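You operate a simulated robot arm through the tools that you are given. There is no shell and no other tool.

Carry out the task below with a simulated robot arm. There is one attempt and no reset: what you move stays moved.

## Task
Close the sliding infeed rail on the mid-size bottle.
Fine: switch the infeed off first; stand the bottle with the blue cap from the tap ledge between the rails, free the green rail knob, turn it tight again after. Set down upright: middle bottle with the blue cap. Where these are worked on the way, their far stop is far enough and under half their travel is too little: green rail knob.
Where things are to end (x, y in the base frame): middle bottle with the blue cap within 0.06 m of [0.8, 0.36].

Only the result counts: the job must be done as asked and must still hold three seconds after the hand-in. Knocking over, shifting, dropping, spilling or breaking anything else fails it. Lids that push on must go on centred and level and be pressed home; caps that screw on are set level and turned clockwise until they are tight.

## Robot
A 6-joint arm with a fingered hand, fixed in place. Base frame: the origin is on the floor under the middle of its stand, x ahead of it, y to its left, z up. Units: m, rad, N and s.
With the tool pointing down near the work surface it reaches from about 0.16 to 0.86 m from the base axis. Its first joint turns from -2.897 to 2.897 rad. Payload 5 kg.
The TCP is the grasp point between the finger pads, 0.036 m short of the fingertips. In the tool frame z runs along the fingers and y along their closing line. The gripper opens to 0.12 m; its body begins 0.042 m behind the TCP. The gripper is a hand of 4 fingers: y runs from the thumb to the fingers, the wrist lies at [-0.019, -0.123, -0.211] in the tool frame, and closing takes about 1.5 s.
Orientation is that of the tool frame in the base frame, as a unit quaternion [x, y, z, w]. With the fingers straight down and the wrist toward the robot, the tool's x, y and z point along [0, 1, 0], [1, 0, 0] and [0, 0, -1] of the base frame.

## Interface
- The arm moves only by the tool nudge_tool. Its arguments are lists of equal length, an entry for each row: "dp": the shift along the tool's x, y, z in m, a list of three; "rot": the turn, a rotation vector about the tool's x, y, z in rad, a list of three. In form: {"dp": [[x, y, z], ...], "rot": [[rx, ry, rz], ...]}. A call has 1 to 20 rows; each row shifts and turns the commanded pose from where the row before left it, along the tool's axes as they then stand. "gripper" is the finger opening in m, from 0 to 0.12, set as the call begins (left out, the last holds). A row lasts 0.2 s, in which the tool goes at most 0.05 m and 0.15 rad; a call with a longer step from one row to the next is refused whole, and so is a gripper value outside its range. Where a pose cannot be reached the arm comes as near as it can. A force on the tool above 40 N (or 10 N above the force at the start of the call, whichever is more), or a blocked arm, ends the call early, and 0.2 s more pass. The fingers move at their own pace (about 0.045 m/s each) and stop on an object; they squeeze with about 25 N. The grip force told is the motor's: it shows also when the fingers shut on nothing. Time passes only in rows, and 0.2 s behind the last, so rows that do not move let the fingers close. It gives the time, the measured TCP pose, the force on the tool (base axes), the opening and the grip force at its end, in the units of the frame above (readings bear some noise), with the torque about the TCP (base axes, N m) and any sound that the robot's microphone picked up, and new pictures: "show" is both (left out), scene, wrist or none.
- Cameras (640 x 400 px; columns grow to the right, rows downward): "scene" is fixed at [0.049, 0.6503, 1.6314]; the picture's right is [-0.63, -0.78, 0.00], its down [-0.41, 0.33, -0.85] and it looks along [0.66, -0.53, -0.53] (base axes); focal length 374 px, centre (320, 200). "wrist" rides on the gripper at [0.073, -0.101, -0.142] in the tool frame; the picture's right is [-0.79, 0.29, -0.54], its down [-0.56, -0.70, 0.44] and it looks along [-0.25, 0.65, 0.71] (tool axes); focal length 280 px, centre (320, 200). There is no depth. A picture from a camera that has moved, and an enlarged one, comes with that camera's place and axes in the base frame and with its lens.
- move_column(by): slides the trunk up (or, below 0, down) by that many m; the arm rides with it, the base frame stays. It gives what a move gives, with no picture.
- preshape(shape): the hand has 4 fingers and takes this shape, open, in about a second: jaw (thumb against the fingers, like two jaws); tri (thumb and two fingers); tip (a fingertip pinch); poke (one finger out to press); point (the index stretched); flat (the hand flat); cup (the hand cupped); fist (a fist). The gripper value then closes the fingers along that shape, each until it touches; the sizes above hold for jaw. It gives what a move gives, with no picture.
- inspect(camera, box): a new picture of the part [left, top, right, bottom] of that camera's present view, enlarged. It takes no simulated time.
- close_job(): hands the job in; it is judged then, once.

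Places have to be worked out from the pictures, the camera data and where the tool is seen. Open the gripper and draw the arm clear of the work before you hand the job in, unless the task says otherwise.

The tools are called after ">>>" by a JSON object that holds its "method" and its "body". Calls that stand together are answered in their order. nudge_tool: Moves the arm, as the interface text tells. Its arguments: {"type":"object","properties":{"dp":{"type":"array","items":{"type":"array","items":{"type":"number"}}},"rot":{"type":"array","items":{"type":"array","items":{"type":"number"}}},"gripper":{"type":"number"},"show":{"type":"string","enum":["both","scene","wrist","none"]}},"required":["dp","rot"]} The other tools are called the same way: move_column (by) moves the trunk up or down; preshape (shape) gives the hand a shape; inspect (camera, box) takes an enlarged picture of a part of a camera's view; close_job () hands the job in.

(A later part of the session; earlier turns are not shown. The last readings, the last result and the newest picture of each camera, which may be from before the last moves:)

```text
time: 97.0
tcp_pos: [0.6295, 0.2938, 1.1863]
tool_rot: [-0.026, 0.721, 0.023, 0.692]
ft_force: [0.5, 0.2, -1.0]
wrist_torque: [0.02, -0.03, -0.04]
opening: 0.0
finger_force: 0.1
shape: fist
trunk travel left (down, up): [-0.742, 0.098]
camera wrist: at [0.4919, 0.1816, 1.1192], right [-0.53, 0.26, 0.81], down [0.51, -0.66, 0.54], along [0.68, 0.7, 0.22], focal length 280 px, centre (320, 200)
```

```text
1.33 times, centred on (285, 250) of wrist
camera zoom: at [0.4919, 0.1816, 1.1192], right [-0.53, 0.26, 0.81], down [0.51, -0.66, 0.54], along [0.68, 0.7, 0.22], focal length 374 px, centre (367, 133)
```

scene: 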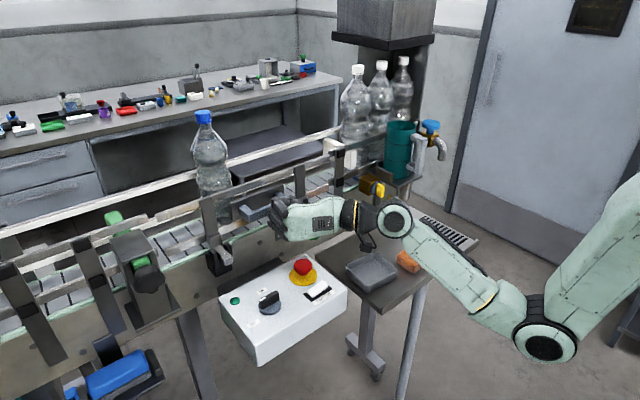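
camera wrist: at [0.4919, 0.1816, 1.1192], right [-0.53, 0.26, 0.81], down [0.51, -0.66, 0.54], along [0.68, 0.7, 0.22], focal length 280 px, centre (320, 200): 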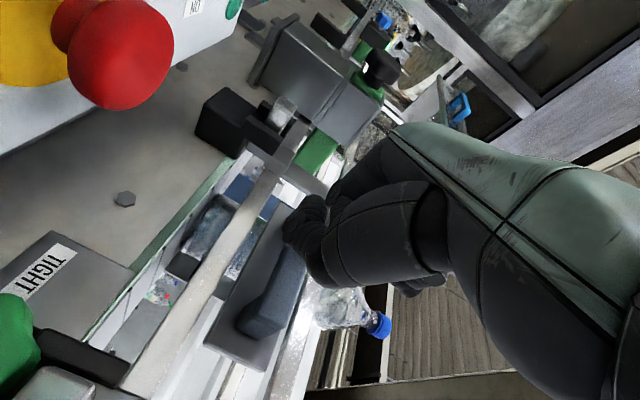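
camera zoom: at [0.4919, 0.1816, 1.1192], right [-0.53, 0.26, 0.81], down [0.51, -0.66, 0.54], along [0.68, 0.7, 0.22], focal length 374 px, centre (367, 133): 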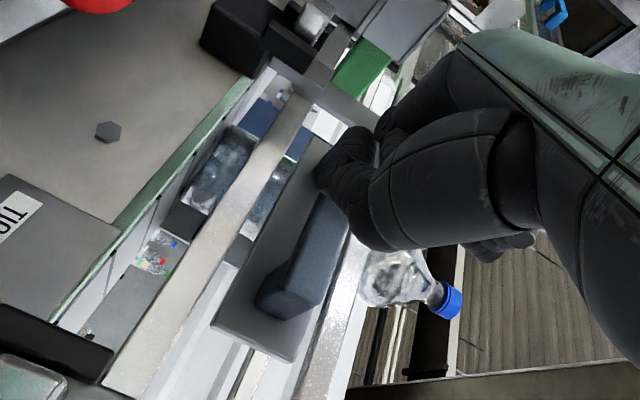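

No contact force yet. I push forward in small steps and watch the resisting force.

>>> {"method": "nudge_tool", "body": {"dp": [[-0.0004, -0.0007, 0.01], [-0.0004, -0.0007, 0.01]], "rot": [[0, 0, 0], [0, 0, 0]], "show": "none"}}

>>> {"method": "inspect", "body": {"camera": "scene", "box": [180, 120, 380, 270]}}

```text
time: 97.6
tcp_pos: [0.6504, 0.2927, 1.1877]
tool_rot: [-0.027, 0.721, 0.022, 0.692]
ft_force: [0.2, 0.5, 0.0]
wrist_torque: [0.01, -0.03, -0.04]
opening: 0.0
finger_force: 0.1
shape: fist
trunk travel left (down, up): [-0.742, 0.098]
```

```text
2.67 times, centred on (280, 195) of scene
camera zoom: at [0.049, 0.6503, 1.6314], right [-0.63, -0.78, 0.0], down [-0.41, 0.33, -0.85], along [0.66, -0.53, -0.53], focal length 998 px, centre (427, 213)
```

zoom: 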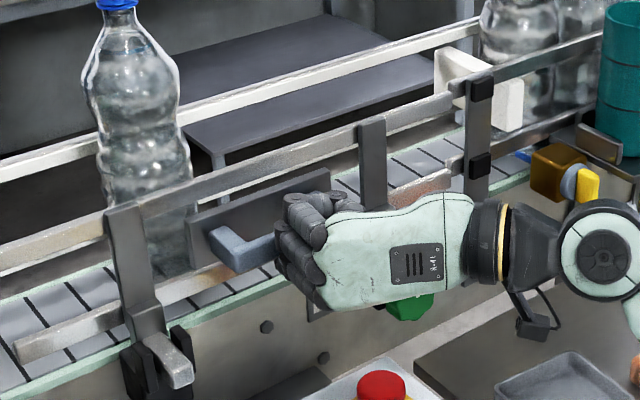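

Still no contact. I continue forward 2 cm more.

>>> {"method": "nudge_tool", "body": {"dp": [[0.0004, -0.0007, 0.01], [0.0004, -0.0007, 0.01]], "rot": [[0, 0, 0], [0, 0, 0]], "show": "none"}}

>>> {"method": "inspect", "body": {"camera": "scene", "box": [180, 120, 380, 270]}}

>>> {"method": "inspect", "body": {"camera": "wrist", "box": [150, 100, 420, 400]}}

```text
time: 98.2
tcp_pos: [0.6707, 0.2953, 1.1847]
tool_rot: [-0.027, 0.721, 0.022, 0.692]
ft_force: [0.5, -0.4, 0.2]
wrist_torque: [0.01, 0.01, 0.01]
opening: 0.0
finger_force: 0.0
shape: fist
trunk travel left (down, up): [-0.742, 0.098]
```

```text
2.67 times, centred on (280, 195) of scene
camera zoom: at [0.049, 0.6503, 1.6314], right [-0.63, -0.78, 0.0], down [-0.41, 0.33, -0.85], along [0.66, -0.53, -0.53], focal length 998 px, centre (427, 213)
```

zoom: 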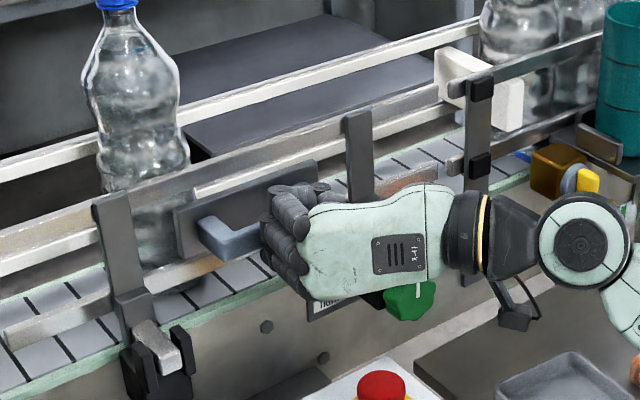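

```text
1.33 times, centred on (285, 250) of wrist
camera zoom: at [0.5331, 0.1819, 1.1177], right [-0.53, 0.26, 0.81], down [0.51, -0.66, 0.54], along [0.68, 0.7, 0.22], focal length 374 px, centre (367, 133)
```

zoom: 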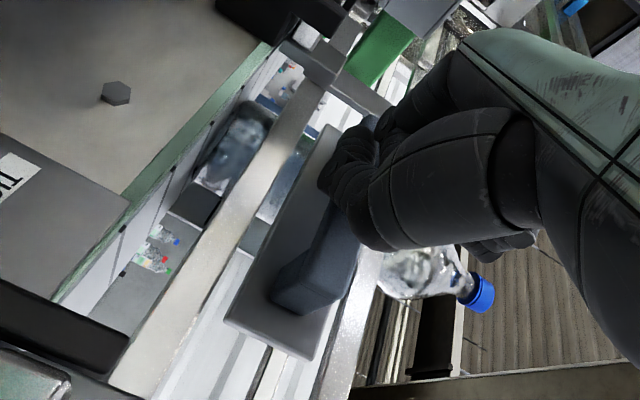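

The rail posts have visibly shifted inward about 2 cm with almost no resistance, so the rail is free. I keep pushing in 1 cm and then finer steps until it meets the bottle.

>>> {"method": "nudge_tool", "body": {"dp": [[0, -0.0007, 0.01]], "rot": [[0, 0, 0]], "show": "none"}}

>>> {"method": "inspect", "body": {"camera": "scene", "box": [160, 100, 340, 260]}}

```text
time: 98.6
tcp_pos: [0.6804, 0.2931, 1.1845]
tool_rot: [-0.027, 0.721, 0.023, 0.692]
ft_force: [-0.9, -0.4, 0.3]
wrist_torque: [-0.02, 0.02, 0.0]
opening: 0.0
finger_force: 0.1
shape: fist
trunk travel left (down, up): [-0.742, 0.098]
```

```text
2.50 times, centred on (250, 180) of scene
camera zoom: at [0.049, 0.6503, 1.6314], right [-0.63, -0.78, 0.0], down [-0.41, 0.33, -0.85], along [0.66, -0.53, -0.53], focal length 936 px, centre (495, 250)
```

zoom: 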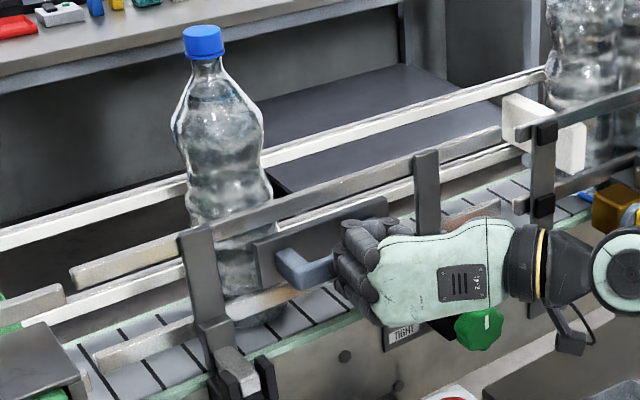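

Resistance is still under 1 N. I go on in 5 mm steps.

>>> {"method": "nudge_tool", "body": {"dp": [[0, -0.0004, 0.005], [0, -0.0004, 0.005]], "rot": [[0, 0, 0], [0, 0, 0]], "show": "none"}}

>>> {"method": "inspect", "body": {"camera": "scene", "box": [160, 100, 340, 260]}}

```text
time: 99.2
tcp_pos: [0.687, 0.2935, 1.1857]
tool_rot: [-0.027, 0.72, 0.022, 0.693]
ft_force: [-10.3, -3.0, -0.7]
wrist_torque: [-0.08, 0.22, 0.13]
opening: 0.0002
finger_force: 0.1
shape: fist
trunk travel left (down, up): [-0.742, 0.098]
```

```text
2.50 times, centred on (250, 180) of scene
camera zoom: at [0.049, 0.6503, 1.6314], right [-0.63, -0.78, 0.0], down [-0.41, 0.33, -0.85], along [0.66, -0.53, -0.53], focal length 936 px, centre (495, 250)
```

zoom: 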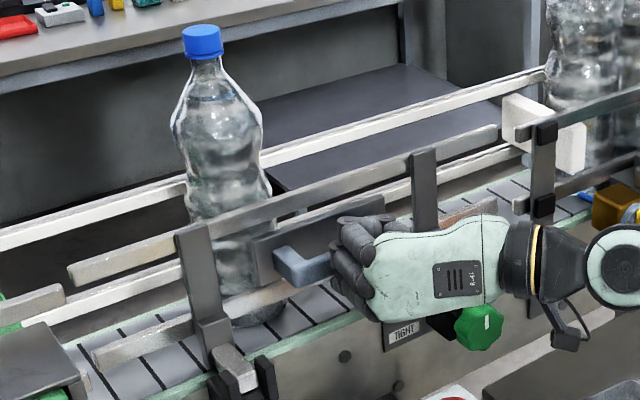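

The rail has met the bottle (10 N of resistance). I push a few millimetres further to see whether the bottle slides to the far rail or is already snug.

>>> {"method": "nudge_tool", "body": {"dp": [[0, -0.0004, 0.004]], "rot": [[0, 0, 0]], "show": "none"}}

>>> {"method": "inspect", "body": {"camera": "scene", "box": [160, 100, 340, 260]}}

```text
time: 99.6
tcp_pos: [0.6878, 0.293, 1.1858]
tool_rot: [-0.027, 0.72, 0.023, 0.693]
ft_force: [-21.9, -5.9, -1.1]
wrist_torque: [-0.14, 0.49, -0.03]
opening: 0.0001
finger_force: 0.1
shape: fist
trunk travel left (down, up): [-0.742, 0.098]
```

```text
2.50 times, centred on (250, 180) of scene
camera zoom: at [0.049, 0.6503, 1.6314], right [-0.63, -0.78, 0.0], down [-0.41, 0.33, -0.85], along [0.66, -0.53, -0.53], focal length 936 px, centre (495, 250)
```

zoom: 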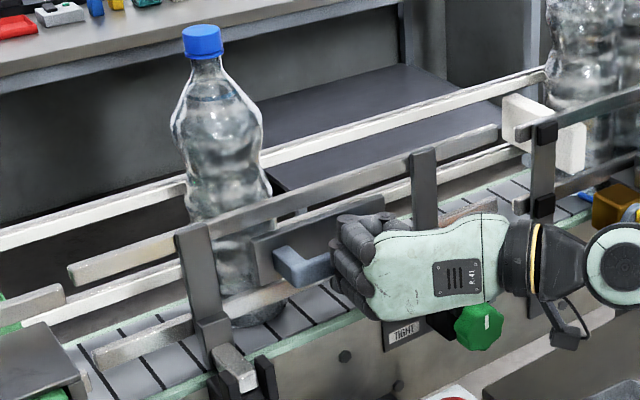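

Force doubled without further travel, so the rail is against a firm stop - presumably the bottle held against the far rail. I zoom in to check the contacts.

>>> {"method": "inspect", "body": {"camera": "scene", "box": [180, 100, 270, 240]}}

>>> {"method": "inspect", "body": {"camera": "wrist", "box": [150, 100, 450, 400]}}

```text
2.86 times, centred on (225, 170) of scene
camera zoom: at [0.049, 0.6503, 1.6314], right [-0.63, -0.78, 0.0], down [-0.41, 0.33, -0.85], along [0.66, -0.53, -0.53], focal length 1070 px, centre (591, 286)
```

zoom: 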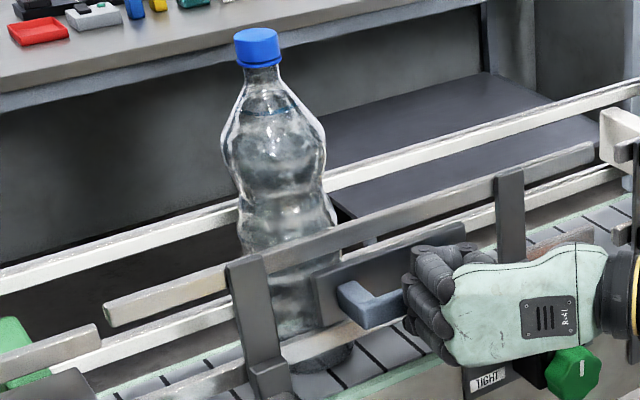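

```text
1.33 times, centred on (300, 250) of wrist
camera zoom: at [0.5509, 0.1803, 1.1179], right [-0.53, 0.25, 0.81], down [0.51, -0.66, 0.54], along [0.68, 0.7, 0.22], focal length 374 px, centre (347, 133)
```

zoom: 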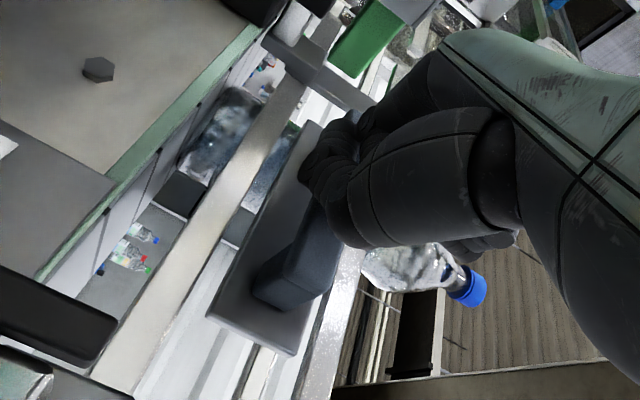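

The rail bar is against the bottle and the bottle stands upright; the knob stays put on the fixed clamp. I back the fist off and check that the rail stays in place.

>>> {"method": "nudge_tool", "body": {"dp": [[0, 0.0007, -0.01], [0, 0.0014, -0.02], [0, 0.0014, -0.02], [0, 0.0014, -0.03], [0, 0.0014, -0.03]], "rot": [[0, 0, 0], [0, 0, 0], [0, 0, 0], [0, 0, 0], [0, 0, 0]]}}

>>> {"method": "inspect", "body": {"camera": "scene", "box": [160, 100, 340, 260]}}

>>> {"method": "inspect", "body": {"camera": "scene", "box": [260, 180, 380, 280]}}

```text
time: 100.8
tcp_pos: [0.5812, 0.2931, 1.1888]
tool_rot: [-0.026, 0.72, 0.024, 0.693]
ft_force: [-0.7, -1.1, 0.3]
wrist_torque: [-0.02, 0.01, 0.0]
opening: 0.0
finger_force: 0.0
shape: fist
trunk travel left (down, up): [-0.742, 0.098]
camera wrist: at [0.4433, 0.18, 1.1204], right [-0.53, 0.26, 0.81], down [0.51, -0.66, 0.54], along [0.68, 0.7, 0.22], focal length 280 px, centre (320, 200)
```

scene: 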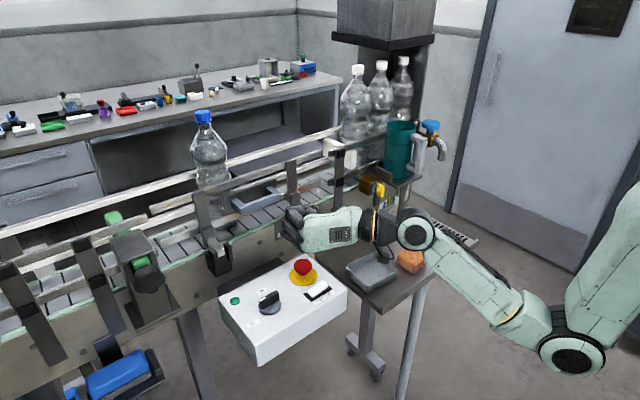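
wrist: 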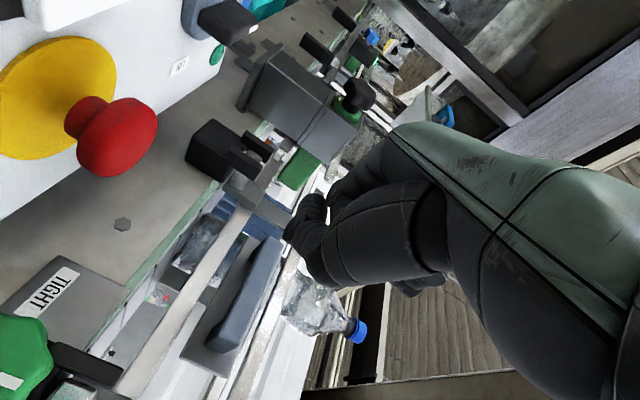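

```text
2.50 times, centred on (250, 180) of scene
camera zoom: at [0.049, 0.6503, 1.6314], right [-0.63, -0.78, 0.0], down [-0.41, 0.33, -0.85], along [0.66, -0.53, -0.53], focal length 936 px, centre (495, 250)
```

zoom: 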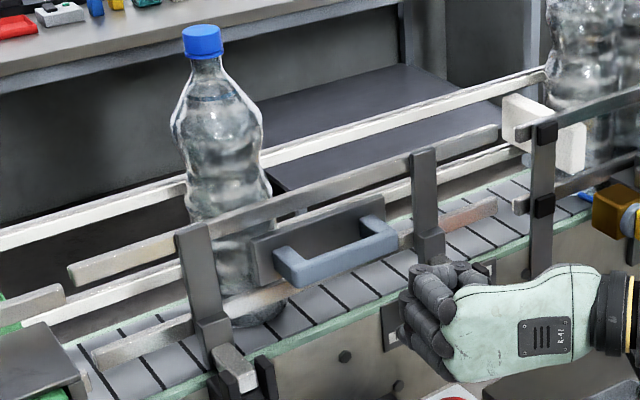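

```text
4.00 times, centred on (320, 230) of scene
camera zoom: at [0.049, 0.6503, 1.6314], right [-0.63, -0.78, 0.0], down [-0.41, 0.33, -0.85], along [0.66, -0.53, -0.53], focal length 1498 px, centre (320, 80)
```

zoom: 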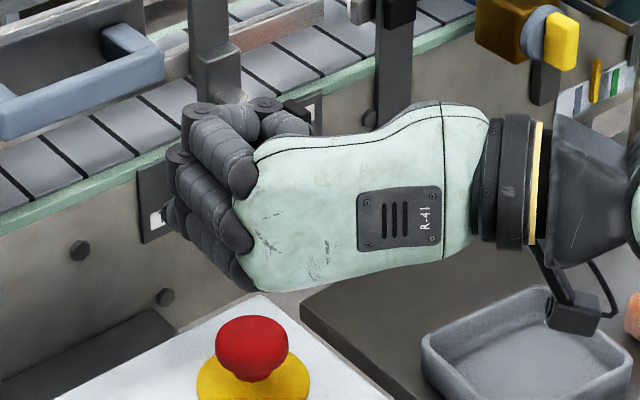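

The rail stayed closed and the rod has withdrawn with it. Now back to the knob to tighten: I return to the knob side, take the "tri" shape again and pre-roll counter-clockwise for a clockwise stroke.

>>> {"method": "nudge_tool", "body": {"dp": [[0.0065, -0.038, -0.0158], [0.0065, -0.038, -0.0158], [0.0064, -0.0379, -0.0159]], "rot": [[0, 0, 0], [0, 0, 0], [0, 0, 0]], "show": "none"}}

>>> {"method": "preshape", "body": {"shape": "tri"}}

>>> {"method": "nudge_tool", "body": {"dp": [[0, 0, 0], [0, 0, 0], [0, 0, 0], [0, 0, 0], [0, 0, 0], [0, 0, 0], [0, 0, 0]], "rot": [[0.0039, 0.0062, -0.0877], [0.0039, 0.0062, -0.0877], [0.0039, 0.0062, -0.0877], [0.0039, 0.0062, -0.0877], [0.0039, 0.0062, -0.0877], [0.0039, 0.0062, -0.0877], [0.0039, 0.0062, -0.0877]], "gripper": 0.056}}

>>> {"method": "inspect", "body": {"camera": "scene", "box": [260, 160, 400, 270]}}

```text
time: 101.6
tcp_pos: [0.5442, 0.1757, 1.1707]
tool_rot: [-0.028, 0.72, 0.023, 0.693]
ft_force: [0.2, -0.1, 0.1]
wrist_torque: [0.0, 0.0, 0.02]
opening: 0.0
finger_force: 0.2
shape: fist
trunk travel left (down, up): [-0.742, 0.098]
```

```text
time: 102.5
tcp_pos: [0.544, 0.1775, 1.1706]
tool_rot: [-0.027, 0.721, 0.022, 0.692]
ft_force: [0.2, 1.0, -0.2]
wrist_torque: [-0.02, 0.02, -0.01]
opening: 0.1197
finger_force: 0.0
shape: tri
trunk travel left (down, up): [-0.742, 0.098]
```

```text
time: 104.1
tcp_pos: [0.5429, 0.1752, 1.1701]
tool_rot: [-0.235, 0.693, -0.197, 0.652]
ft_force: [0.0, 1.0, 1.0]
wrist_torque: [0.02, 0.04, -0.02]
opening: 0.0568
finger_force: 0.1
shape: tri
trunk travel left (down, up): [-0.742, 0.098]
camera wrist: at [0.4057, 0.0447, 1.1802], right [-0.53, 0.68, 0.51], down [0.51, -0.23, 0.83], along [0.68, 0.7, -0.23], focal length 280 px, centre (320, 200)
```

scene: 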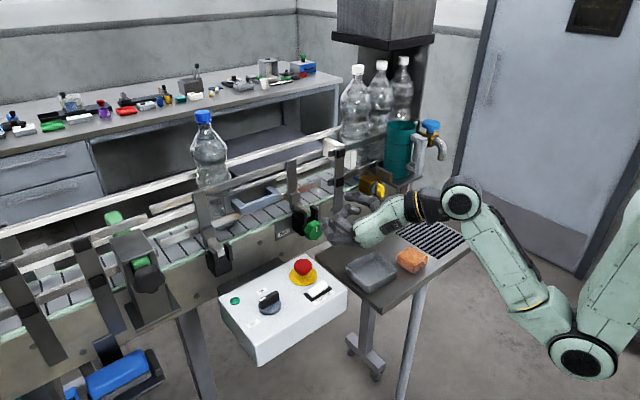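
wrist: 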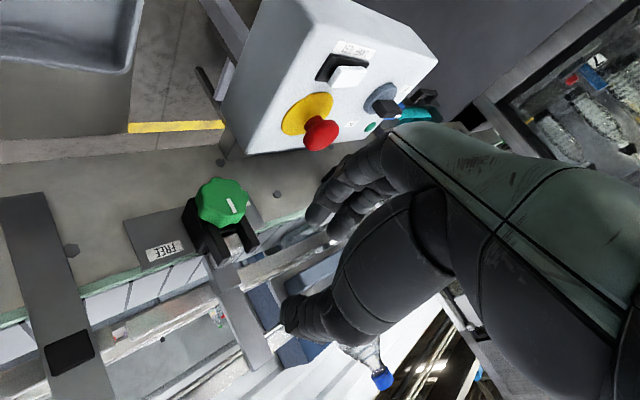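

```text
3.64 times, centred on (330, 215) of scene
camera zoom: at [0.049, 0.6503, 1.6314], right [-0.63, -0.78, 0.0], down [-0.41, 0.33, -0.85], along [0.66, -0.53, -0.53], focal length 1361 px, centre (284, 146)
```

zoom: 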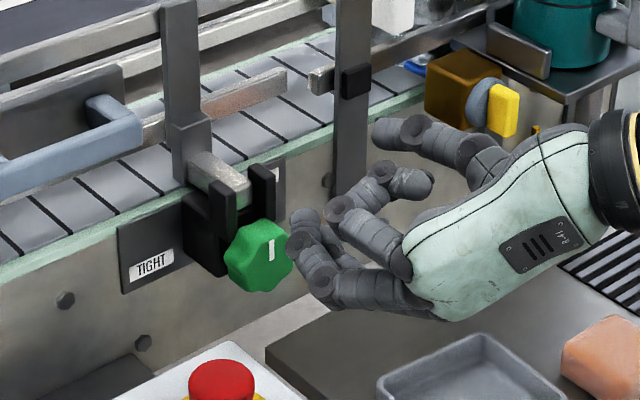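

The mark points up at the FREE end. I descend to knob height and approach to just in front of it.

>>> {"method": "nudge_tool", "body": {"dp": [[0.0273, 0.0192, 0.009], [0.0273, 0.0192, 0.009], [0.0273, 0.0193, 0.0091], [-0.0011, -0.0012, 0.0335]], "rot": [[0, 0, 0], [0, 0, 0], [0, 0, 0], [0, 0, 0]], "show": "none"}}

>>> {"method": "inspect", "body": {"camera": "scene", "box": [260, 180, 380, 280]}}

>>> {"method": "inspect", "body": {"camera": "wrist", "box": [200, 60, 460, 380]}}

```text
time: 105.1
tcp_pos: [0.5991, 0.1741, 1.0665]
tool_rot: [-0.235, 0.695, -0.197, 0.65]
ft_force: [0.3, 0.2, -0.1]
wrist_torque: [0.02, 0.0, 0.03]
opening: 0.0565
finger_force: 0.0
shape: tri
trunk travel left (down, up): [-0.742, 0.098]
```

```text
4.00 times, centred on (320, 230) of scene
camera zoom: at [0.049, 0.6503, 1.6314], right [-0.63, -0.78, 0.0], down [-0.41, 0.33, -0.85], along [0.66, -0.53, -0.53], focal length 1498 px, centre (320, 80)
```

zoom: 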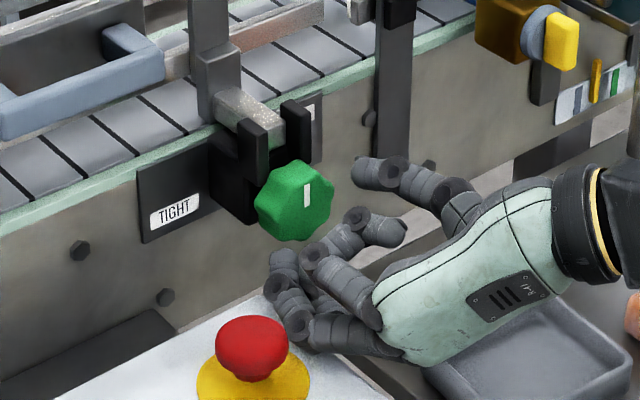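

```text
1.25 times, centred on (330, 220) of wrist
camera zoom: at [0.4614, 0.0448, 1.0762], right [-0.53, 0.68, 0.51], down [0.51, -0.23, 0.83], along [0.68, 0.7, -0.23], focal length 350 px, centre (308, 175)
```

zoom: 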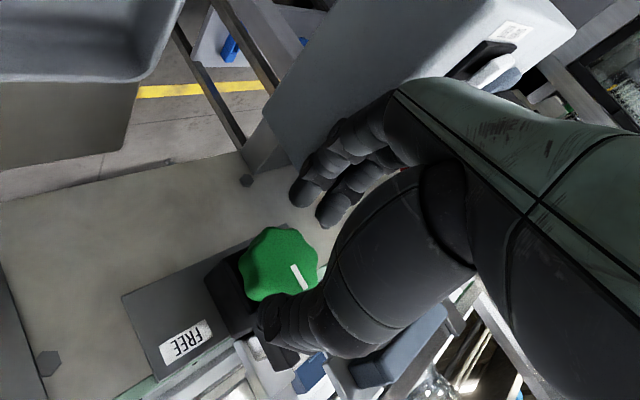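

The knob is within a few millimetres of the hand axis. I move forward 3.1 cm with a small sideways correction and close the grip.

>>> {"method": "nudge_tool", "body": {"dp": [[-0.003, 0.002, 0.011], [0, 0, 0.01], [0, 0, 0.01]], "rot": [[0, 0, 0], [0, 0, 0], [0, 0, 0]], "show": "none"}}

>>> {"method": "nudge_tool", "body": {"dp": [[0, 0, 0], [0, 0, 0], [0, 0, 0], [0, 0, 0], [0, 0, 0]], "rot": [[0, 0, 0], [0, 0, 0], [0, 0, 0], [0, 0, 0], [0, 0, 0]], "gripper": 0.0, "show": "none"}}

>>> {"method": "inspect", "body": {"camera": "wrist", "box": [200, 60, 460, 380]}}

```text
time: 105.9
tcp_pos: [0.6279, 0.179, 1.0679]
tool_rot: [-0.233, 0.694, -0.198, 0.651]
ft_force: [-2.5, -5.2, 2.5]
wrist_torque: [-0.14, 0.13, 0.2]
opening: 0.0554
finger_force: 0.0
shape: tri
trunk travel left (down, up): [-0.742, 0.098]
```

```text
time: 107.1
tcp_pos: [0.6276, 0.179, 1.069]
tool_rot: [-0.234, 0.694, -0.197, 0.651]
ft_force: [1.8, -2.5, 2.0]
wrist_torque: [-0.01, -0.07, -0.1]
opening: 0.0399
finger_force: 24.8
shape: tri
trunk travel left (down, up): [-0.742, 0.098]
```

```text
1.25 times, centred on (330, 220) of wrist
camera zoom: at [0.4896, 0.0491, 1.0767], right [-0.53, 0.68, 0.51], down [0.51, -0.23, 0.83], along [0.68, 0.7, -0.23], focal length 350 px, centre (308, 175)
```

zoom: 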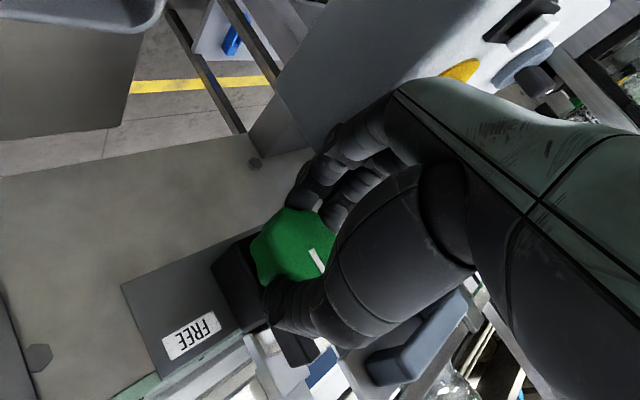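

Gripped (0.040, 25 N). I now turn clockwise in stages toward TIGHT.

>>> {"method": "nudge_tool", "body": {"dp": [[0, 0, 0], [0, 0, 0], [0, 0, 0], [0, 0, 0]], "rot": [[-0.0039, -0.0062, 0.0877], [-0.0039, -0.0062, 0.0877], [-0.0039, -0.0062, 0.0877], [-0.0039, -0.0062, 0.0877]], "show": "none"}}

>>> {"method": "inspect", "body": {"camera": "wrist", "box": [200, 60, 460, 380]}}

```text
time: 108.1
tcp_pos: [0.6278, 0.1795, 1.0666]
tool_rot: [-0.115, 0.718, -0.073, 0.682]
ft_force: [2.9, -6.0, 1.7]
wrist_torque: [-0.06, -0.08, -0.19]
opening: 0.0395
finger_force: 25.0
shape: tri
trunk travel left (down, up): [-0.742, 0.098]
```

```text
1.25 times, centred on (330, 220) of wrist
camera zoom: at [0.4896, 0.0528, 1.0308], right [-0.53, 0.46, 0.72], down [0.51, -0.5, 0.7], along [0.68, 0.73, 0.03], focal length 350 px, centre (308, 175)
```

zoom: 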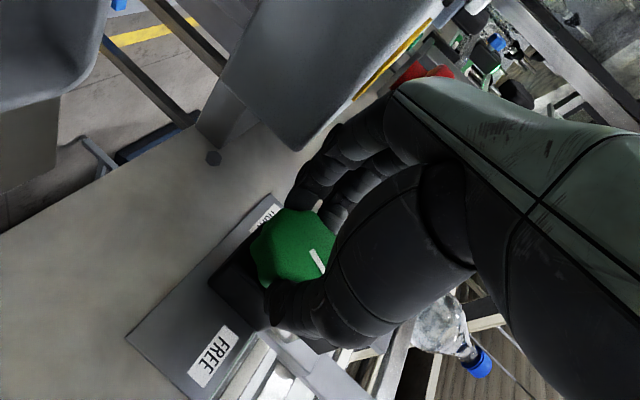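

The knob follows the hand. I continue clockwise with a 2 mm correction to relieve the side load.

>>> {"method": "nudge_tool", "body": {"dp": [[0, -0.002, 0], [0, 0, 0], [0, 0, 0], [0, 0, 0], [0, 0, 0], [0, 0, 0], [0, 0, 0]], "rot": [[-0.0039, -0.0062, 0.0877], [-0.0039, -0.0062, 0.0877], [-0.0039, -0.0062, 0.0877], [-0.0039, -0.0062, 0.0877], [-0.0039, -0.0062, 0.0877], [-0.0039, -0.0062, 0.0877], [-0.0039, -0.0062, 0.0877]], "show": "none"}}

>>> {"method": "inspect", "body": {"camera": "wrist", "box": [200, 60, 460, 380]}}

>>> {"method": "inspect", "body": {"camera": "scene", "box": [260, 180, 380, 280]}}

```text
time: 109.7
tcp_pos: [0.6274, 0.1772, 1.0675]
tool_rot: [0.095, 0.706, 0.148, 0.686]
ft_force: [-3.1, -2.9, -5.9]
wrist_torque: [-0.06, 0.21, -0.16]
opening: 0.0397
finger_force: 24.5
shape: tri
trunk travel left (down, up): [-0.742, 0.098]
```

```text
1.25 times, centred on (330, 220) of wrist
camera zoom: at [0.49, 0.0944, 0.965], right [-0.53, -0.04, 0.85], down [0.51, -0.81, 0.28], along [0.68, 0.58, 0.45], focal length 350 px, centre (308, 175)
```

zoom: 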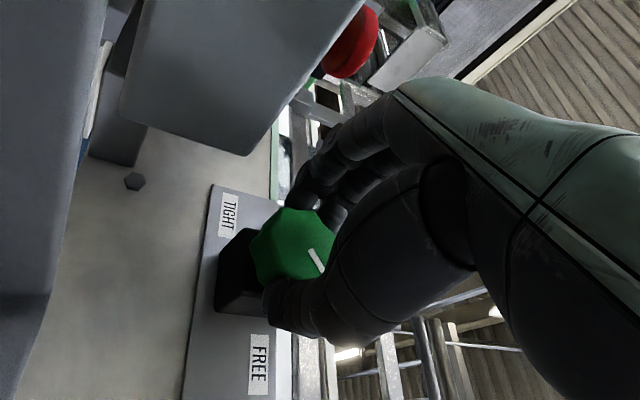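

```text
4.00 times, centred on (320, 230) of scene
camera zoom: at [0.049, 0.6503, 1.6314], right [-0.63, -0.78, 0.0], down [-0.41, 0.33, -0.85], along [0.66, -0.53, -0.53], focal length 1498 px, centre (320, 80)
```

zoom: 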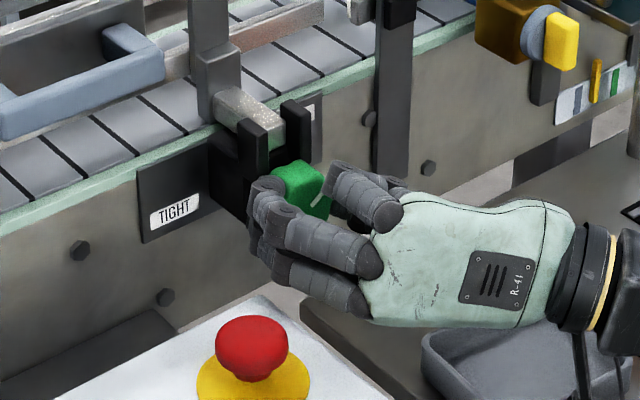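

55° of clockwise turn done. I release, back out, roll the hand counter-clockwise 55° and come back for the next stroke.

>>> {"method": "nudge_tool", "body": {"dp": [[0, 0, 0], [0, 0, 0], [0, 0, -0.012], [0, 0, -0.015], [0, 0, -0.013]], "rot": [[0, 0, 0], [0, 0, 0], [0, 0, 0], [0, 0, 0], [0, 0, 0]], "gripper": 0.056, "show": "none"}}

>>> {"method": "nudge_tool", "body": {"dp": [[0, 0, 0], [0, 0, 0], [0, 0, 0], [0, 0, 0], [0, 0, 0], [0, 0, 0], [0, 0, 0], [0, 0, 0], [0, 0, 0], [0, 0, 0], [0, 0, 0]], "rot": [[0.0039, 0.0062, -0.0877], [0.0039, 0.0062, -0.0877], [0.0039, 0.0062, -0.0877], [0.0039, 0.0062, -0.0877], [0.0039, 0.0062, -0.0877], [0.0039, 0.0062, -0.0877], [0.0039, 0.0062, -0.0877], [0.0039, 0.0062, -0.0877], [0.0039, 0.0062, -0.0877], [0.0039, 0.0062, -0.0877], [0.0039, 0.0062, -0.0877]], "show": "none"}}

>>> {"method": "inspect", "body": {"camera": "wrist", "box": [200, 60, 460, 380]}}

>>> {"method": "inspect", "body": {"camera": "scene", "box": [260, 180, 380, 280]}}

```text
time: 110.9
tcp_pos: [0.586, 0.1732, 1.0684]
tool_rot: [0.094, 0.706, 0.148, 0.686]
ft_force: [0.2, -0.4, -0.5]
wrist_torque: [-0.05, -0.01, -0.03]
opening: 0.056
finger_force: 0.2
shape: tri
trunk travel left (down, up): [-0.742, 0.098]
```

```text
time: 113.3
tcp_pos: [0.5876, 0.1753, 1.0681]
tool_rot: [-0.235, 0.695, -0.198, 0.65]
ft_force: [0.5, 0.4, -0.1]
wrist_torque: [0.0, 0.0, -0.01]
opening: 0.0557
finger_force: 0.1
shape: tri
trunk travel left (down, up): [-0.742, 0.098]
```

```text
1.25 times, centred on (330, 220) of wrist
camera zoom: at [0.4495, 0.0442, 1.0771], right [-0.53, 0.68, 0.51], down [0.51, -0.23, 0.83], along [0.68, 0.7, -0.23], focal length 350 px, centre (308, 175)
```

zoom: 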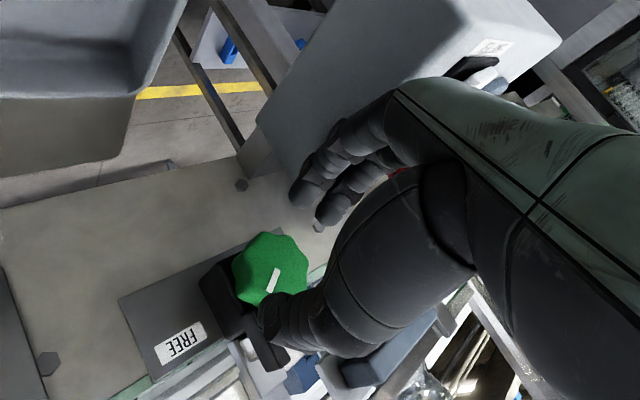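

```text
4.00 times, centred on (320, 230) of scene
camera zoom: at [0.049, 0.6503, 1.6314], right [-0.63, -0.78, 0.0], down [-0.41, 0.33, -0.85], along [0.66, -0.53, -0.53], focal length 1498 px, centre (320, 80)
```

zoom: 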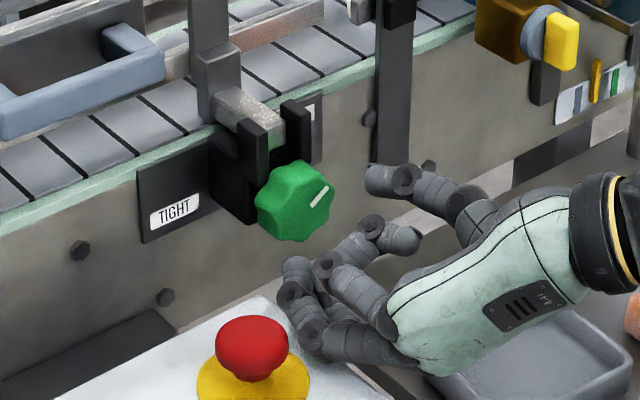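

The mark is back to the upper right, about 90° left to go. I advance, grip and make the next clockwise stroke.

>>> {"method": "nudge_tool", "body": {"dp": [[-0.0025, -0.001, 0.0134], [0, 0, 0.0134], [0, 0, 0.0134]], "rot": [[0, 0, 0], [0, 0, 0], [0, 0, 0]], "gripper": 0.058, "show": "none"}}

>>> {"method": "nudge_tool", "body": {"dp": [[0, 0, 0], [0, 0, 0], [0, 0, 0], [0, 0, 0], [0, 0, 0]], "rot": [[0, 0, 0], [0, 0, 0], [0, 0, 0], [0, 0, 0], [0, 0, 0]], "gripper": 0.0, "show": "none"}}

>>> {"method": "nudge_tool", "body": {"dp": [[0, 0, 0], [0, 0, 0], [0, 0, 0], [0, 0, 0], [0, 0, 0]], "rot": [[-0.0039, -0.0062, 0.0877], [-0.0039, -0.0062, 0.0877], [-0.0039, -0.0062, 0.0877], [-0.0039, -0.0062, 0.0877], [-0.0039, -0.0062, 0.0877]], "show": "none"}}

>>> {"method": "inspect", "body": {"camera": "wrist", "box": [200, 60, 460, 380]}}

```text
time: 114.1
tcp_pos: [0.6276, 0.1759, 1.0679]
tool_rot: [-0.235, 0.694, -0.198, 0.652]
ft_force: [0.6, -0.5, 0.1]
wrist_torque: [0.0, -0.03, 0.03]
opening: 0.0575
finger_force: 0.1
shape: tri
trunk travel left (down, up): [-0.742, 0.098]
```

```text
time: 115.3
tcp_pos: [0.6284, 0.1762, 1.068]
tool_rot: [-0.234, 0.694, -0.197, 0.651]
ft_force: [0.9, -0.7, 1.3]
wrist_torque: [0.0, -0.05, -0.02]
opening: 0.0393
finger_force: 25.2
shape: tri
trunk travel left (down, up): [-0.742, 0.098]
```

```text
time: 116.5
tcp_pos: [0.6277, 0.1759, 1.0676]
tool_rot: [-0.087, 0.721, -0.04, 0.687]
ft_force: [-2.5, -1.5, -7.7]
wrist_torque: [-0.11, 0.18, -0.11]
opening: 0.0393
finger_force: 25.6
shape: tri
trunk travel left (down, up): [-0.742, 0.098]
```

```text
1.25 times, centred on (330, 220) of wrist
camera zoom: at [0.49, 0.0537, 1.0203], right [-0.53, 0.39, 0.75], down [0.51, -0.56, 0.65], along [0.68, 0.73, 0.09], focal length 350 px, centre (308, 175)
```

zoom: 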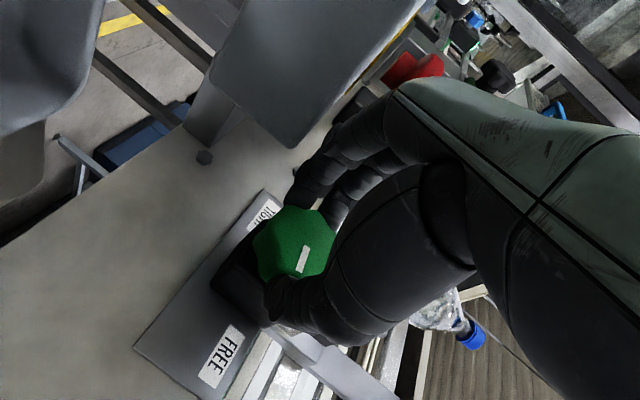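

Knob follows (another 25°). I correct 3 mm downward to relieve the load and finish this stroke.

>>> {"method": "nudge_tool", "body": {"dp": [[0.0015, 0, 0], [0.0015, 0, 0], [0, 0, 0], [0, 0, 0], [0, 0, 0], [0, 0, 0]], "rot": [[-0.0039, -0.0062, 0.0877], [-0.0039, -0.0062, 0.0877], [-0.0039, -0.0062, 0.0877], [-0.0039, -0.0062, 0.0877], [-0.0039, -0.0062, 0.0877], [-0.0039, -0.0062, 0.0877]], "show": "none"}}

>>> {"method": "inspect", "body": {"camera": "wrist", "box": [200, 60, 460, 380]}}

```text
time: 117.9
tcp_pos: [0.6284, 0.1763, 1.0632]
tool_rot: [0.095, 0.705, 0.149, 0.687]
ft_force: [0.7, 0.2, -3.1]
wrist_torque: [-0.08, 0.13, -0.09]
opening: 0.0391
finger_force: 24.6
shape: tri
trunk travel left (down, up): [-0.742, 0.098]
```

```text
1.25 times, centred on (330, 220) of wrist
camera zoom: at [0.49, 0.0931, 0.9624], right [-0.53, -0.04, 0.85], down [0.51, -0.81, 0.28], along [0.68, 0.58, 0.45], focal length 350 px, centre (308, 175)
```

zoom: 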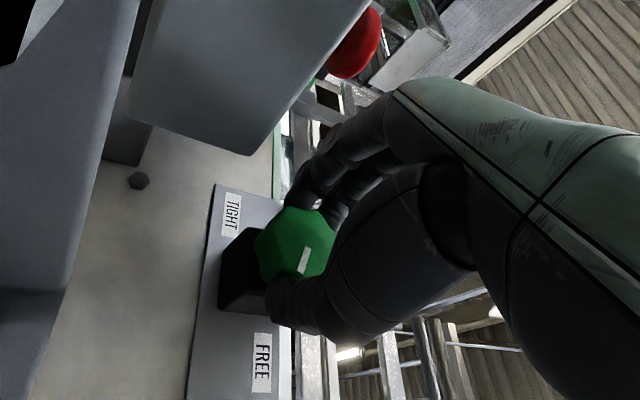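

110° of clockwise turn so far. I release, roll back again and take the third stroke to reach the TIGHT stop.

>>> {"method": "nudge_tool", "body": {"dp": [[0, 0, 0], [0, 0, 0], [0, 0, -0.012], [0, 0, -0.015], [0, 0, -0.013]], "rot": [[0, 0, 0], [0, 0, 0], [0, 0, 0], [0, 0, 0], [0, 0, 0]], "gripper": 0.057, "show": "none"}}

>>> {"method": "nudge_tool", "body": {"dp": [[0, 0, 0], [0, 0, 0], [0, 0, 0], [0, 0, 0], [0, 0, 0], [0, 0, 0], [0, 0, 0], [0, 0, 0], [0, 0, 0], [0, 0, 0], [0, 0, 0]], "rot": [[0.0039, 0.0062, -0.0877], [0.0039, 0.0062, -0.0877], [0.0039, 0.0062, -0.0877], [0.0039, 0.0062, -0.0877], [0.0039, 0.0062, -0.0877], [0.0039, 0.0062, -0.0877], [0.0039, 0.0062, -0.0877], [0.0039, 0.0062, -0.0877], [0.0039, 0.0062, -0.0877], [0.0039, 0.0062, -0.0877], [0.0039, 0.0062, -0.0877]], "show": "none"}}

>>> {"method": "inspect", "body": {"camera": "wrist", "box": [200, 60, 460, 380]}}

>>> {"method": "inspect", "body": {"camera": "scene", "box": [260, 180, 380, 280]}}

```text
time: 119.1
tcp_pos: [0.5872, 0.1743, 1.0646]
tool_rot: [0.095, 0.706, 0.149, 0.686]
ft_force: [-0.7, -0.1, -0.8]
wrist_torque: [-0.01, 0.0, -0.02]
opening: 0.0566
finger_force: 0.1
shape: tri
trunk travel left (down, up): [-0.742, 0.098]
```

```text
time: 121.5
tcp_pos: [0.5877, 0.1732, 1.0642]
tool_rot: [-0.235, 0.694, -0.198, 0.651]
ft_force: [-0.1, 0.6, -0.7]
wrist_torque: [0.02, -0.02, 0.01]
opening: 0.0571
finger_force: 0.0
shape: tri
trunk travel left (down, up): [-0.742, 0.098]
```

```text
1.25 times, centred on (330, 220) of wrist
camera zoom: at [0.4497, 0.0428, 1.0744], right [-0.53, 0.68, 0.51], down [0.51, -0.23, 0.83], along [0.68, 0.7, -0.23], focal length 350 px, centre (308, 175)
```

zoom: 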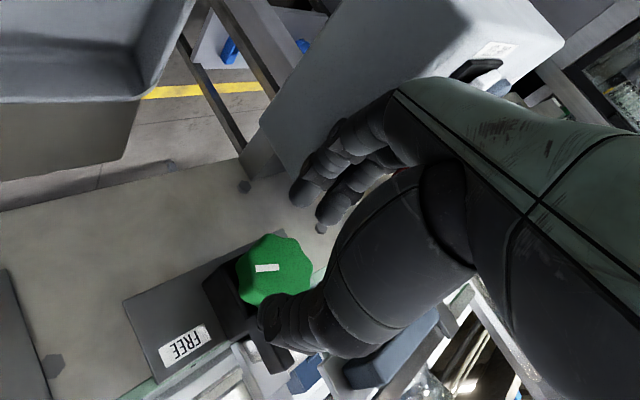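

```text
4.00 times, centred on (320, 230) of scene
camera zoom: at [0.049, 0.6503, 1.6314], right [-0.63, -0.78, 0.0], down [-0.41, 0.33, -0.85], along [0.66, -0.53, -0.53], focal length 1498 px, centre (320, 80)
```

zoom: 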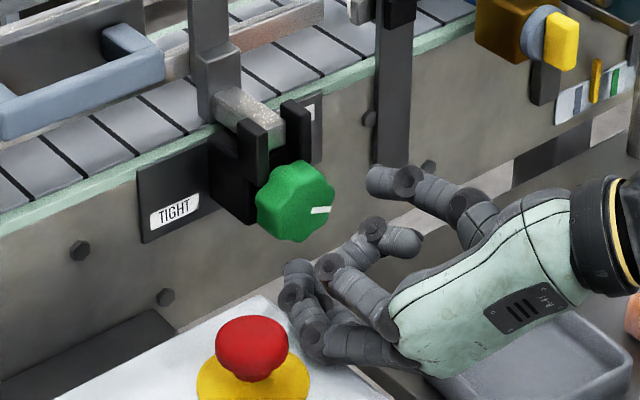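

The mark points right again, roughly 35–40° from the tight position. I advance, grip and turn clockwise to the stop.

>>> {"method": "nudge_tool", "body": {"dp": [[-0.0054, -0.002, 0.0134], [0, 0, 0.0134], [0, 0, 0.0134]], "rot": [[0, 0, 0], [0, 0, 0], [0, 0, 0]], "gripper": 0.058, "show": "none"}}

>>> {"method": "nudge_tool", "body": {"dp": [[0, 0, 0], [0, 0, 0], [0, 0, 0], [0, 0, 0], [0, 0, 0]], "rot": [[0, 0, 0], [0, 0, 0], [0, 0, 0], [0, 0, 0], [0, 0, 0]], "gripper": 0.0, "show": "none"}}

>>> {"method": "nudge_tool", "body": {"dp": [[0, 0, 0], [0, 0, 0], [0, 0, 0], [0, 0, 0], [0, 0, 0]], "rot": [[-0.0039, -0.0062, 0.0877], [-0.0039, -0.0062, 0.0877], [-0.0039, -0.0062, 0.0877], [-0.0039, -0.0062, 0.0877], [-0.0039, -0.0062, 0.0877]], "show": "none"}}

>>> {"method": "inspect", "body": {"camera": "wrist", "box": [200, 60, 460, 380]}}

```text
time: 122.3
tcp_pos: [0.6299, 0.1756, 1.0675]
tool_rot: [-0.235, 0.694, -0.197, 0.652]
ft_force: [-0.5, -0.1, 0.4]
wrist_torque: [-0.04, -0.03, -0.02]
opening: 0.0576
finger_force: 0.0
shape: tri
trunk travel left (down, up): [-0.742, 0.098]
```

```text
time: 123.5
tcp_pos: [0.628, 0.1769, 1.0679]
tool_rot: [-0.235, 0.694, -0.198, 0.651]
ft_force: [0.5, -0.4, -0.2]
wrist_torque: [0.02, -0.05, 0.0]
opening: 0.0396
finger_force: 24.6
shape: tri
trunk travel left (down, up): [-0.742, 0.098]
```

```text
time: 124.7
tcp_pos: [0.6282, 0.1754, 1.0674]
tool_rot: [-0.086, 0.721, -0.041, 0.687]
ft_force: [1.9, -2.4, -6.2]
wrist_torque: [-0.1, 0.13, -0.14]
opening: 0.0395
finger_force: 24.5
shape: tri
trunk travel left (down, up): [-0.742, 0.098]
```

```text
1.25 times, centred on (330, 220) of wrist
camera zoom: at [0.4907, 0.053, 1.0203], right [-0.53, 0.39, 0.75], down [0.51, -0.56, 0.65], along [0.68, 0.73, 0.09], focal length 350 px, centre (308, 175)
```

zoom: 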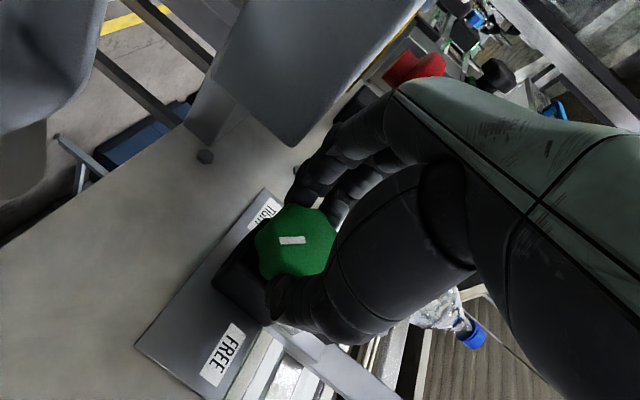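

About 135° clockwise; mark still follows. I continue in smaller batches, watching for the tight stop.

>>> {"method": "nudge_tool", "body": {"dp": [[0.0015, 0, 0], [0.0015, 0, 0], [0, 0, 0]], "rot": [[-0.0039, -0.0062, 0.0877], [-0.0039, -0.0062, 0.0877], [-0.0039, -0.0062, 0.0877]], "show": "none"}}

>>> {"method": "inspect", "body": {"camera": "wrist", "box": [200, 60, 460, 380]}}

```text
time: 125.5
tcp_pos: [0.6286, 0.1751, 1.0635]
tool_rot: [0.005, 0.72, 0.054, 0.692]
ft_force: [2.3, -1.8, -5.2]
wrist_torque: [-0.29, 0.14, -0.11]
opening: 0.0384
finger_force: 25.1
shape: tri
trunk travel left (down, up): [-0.742, 0.098]
```

```text
1.25 times, centred on (330, 220) of wrist
camera zoom: at [0.4909, 0.0687, 0.987], right [-0.53, 0.18, 0.83], down [0.51, -0.71, 0.48], along [0.68, 0.68, 0.28], focal length 350 px, centre (308, 175)
```

zoom: 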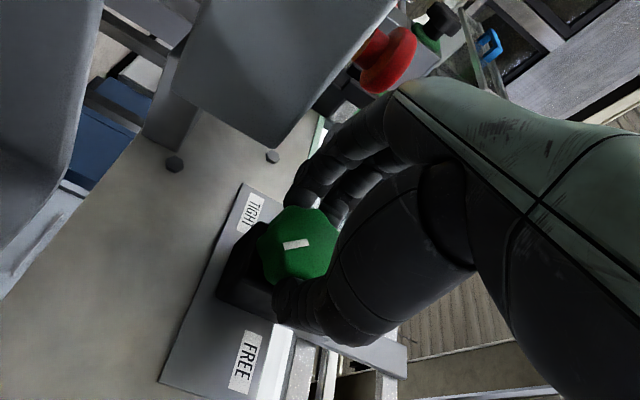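

Torque rises to −0.29 N m and the mark starts lagging the hand: the TIGHT stop is reached. I apply a little more clockwise turn to seat it firmly.

>>> {"method": "nudge_tool", "body": {"dp": [[0, 0, 0], [0, 0, 0], [0, 0, 0]], "rot": [[-0.0039, -0.0062, 0.0877], [-0.0039, -0.0062, 0.0877], [-0.0039, -0.0062, 0.0877]], "show": "none"}}

>>> {"method": "inspect", "body": {"camera": "wrist", "box": [200, 60, 460, 380]}}

```text
time: 126.3
tcp_pos: [0.6286, 0.1756, 1.0603]
tool_rot: [0.094, 0.708, 0.147, 0.684]
ft_force: [0.1, -0.1, -18.7]
wrist_torque: [-0.87, 0.49, 0.07]
opening: 0.0366
finger_force: 24.6
shape: tri
trunk travel left (down, up): [-0.742, 0.098]
```

```text
1.25 times, centred on (330, 220) of wrist
camera zoom: at [0.4912, 0.0928, 0.9602], right [-0.52, -0.04, 0.85], down [0.51, -0.81, 0.28], along [0.68, 0.59, 0.44], focal length 350 px, centre (308, 175)
```

zoom: 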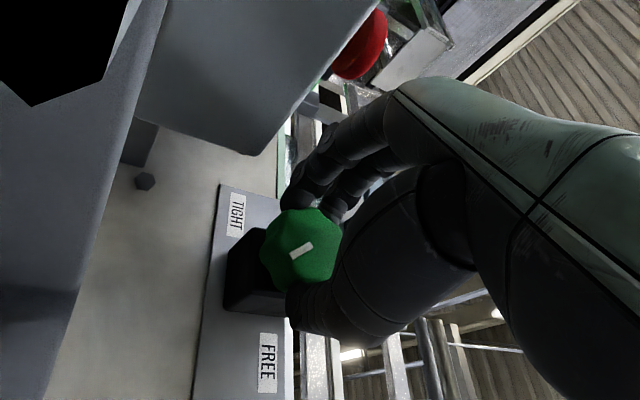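

The torque reached −0.87 N m and the mark is back where it started: the knob is firmly at its TIGHT stop. I open the fingers and back straight out.

>>> {"method": "nudge_tool", "body": {"dp": [[0, 0, 0], [0, 0, 0], [0, 0, 0], [0, 0, -0.012], [0, 0, -0.015], [0, 0, -0.015]], "rot": [[0, 0, 0], [0, 0, 0], [0, 0, 0], [0, 0, 0], [0, 0, 0], [0, 0, 0]], "gripper": 0.065}}

>>> {"method": "inspect", "body": {"camera": "scene", "box": [260, 180, 380, 280]}}

>>> {"method": "inspect", "body": {"camera": "wrist", "box": [180, 160, 400, 380]}}

```text
time: 127.7
tcp_pos: [0.5847, 0.1719, 1.0652]
tool_rot: [0.095, 0.705, 0.149, 0.686]
ft_force: [1.0, 0.0, 0.8]
wrist_torque: [0.0, 0.02, 0.01]
opening: 0.0646
finger_force: 0.1
shape: tri
trunk travel left (down, up): [-0.742, 0.098]
camera wrist: at [0.4476, 0.0889, 0.9635], right [-0.53, -0.04, 0.85], down [0.51, -0.81, 0.28], along [0.68, 0.58, 0.45], focal length 280 px, centre (320, 200)
```

scene: 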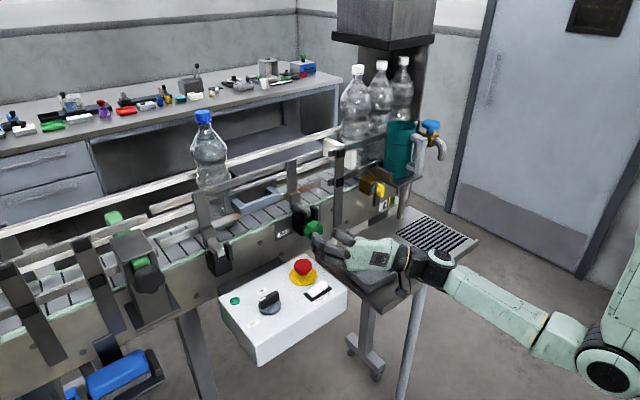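
wrist: 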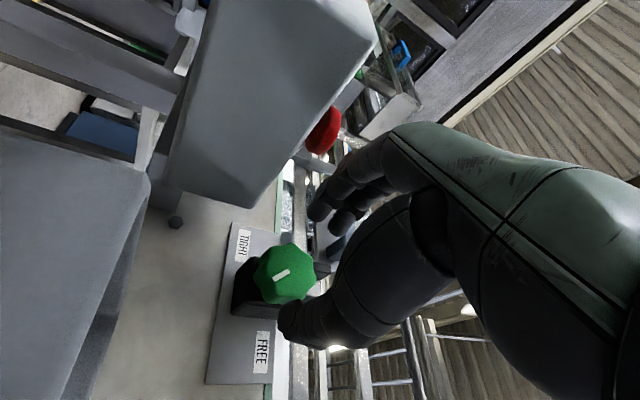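

```text
4.00 times, centred on (320, 230) of scene
camera zoom: at [0.049, 0.6503, 1.6314], right [-0.63, -0.78, 0.0], down [-0.41, 0.33, -0.85], along [0.66, -0.53, -0.53], focal length 1498 px, centre (320, 80)
```

zoom: 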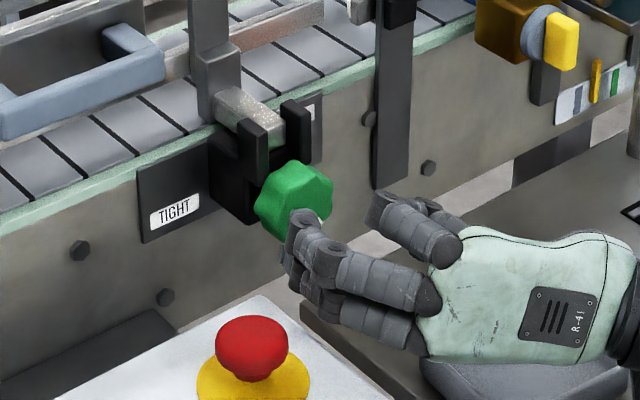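

```text
1.82 times, centred on (290, 270) of wrist
camera zoom: at [0.4476, 0.0889, 0.9635], right [-0.53, -0.04, 0.85], down [0.51, -0.81, 0.28], along [0.68, 0.58, 0.45], focal length 510 px, centre (374, 73)
```

zoom: 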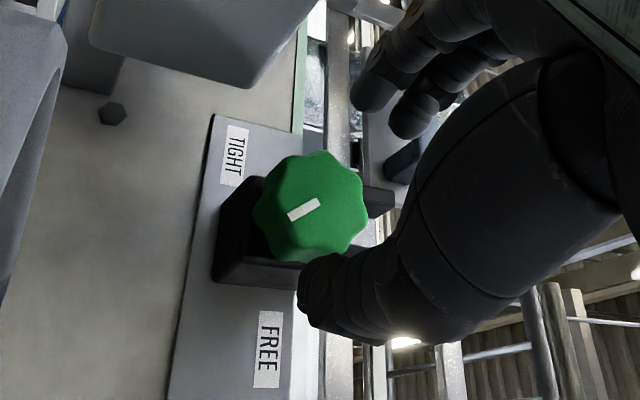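

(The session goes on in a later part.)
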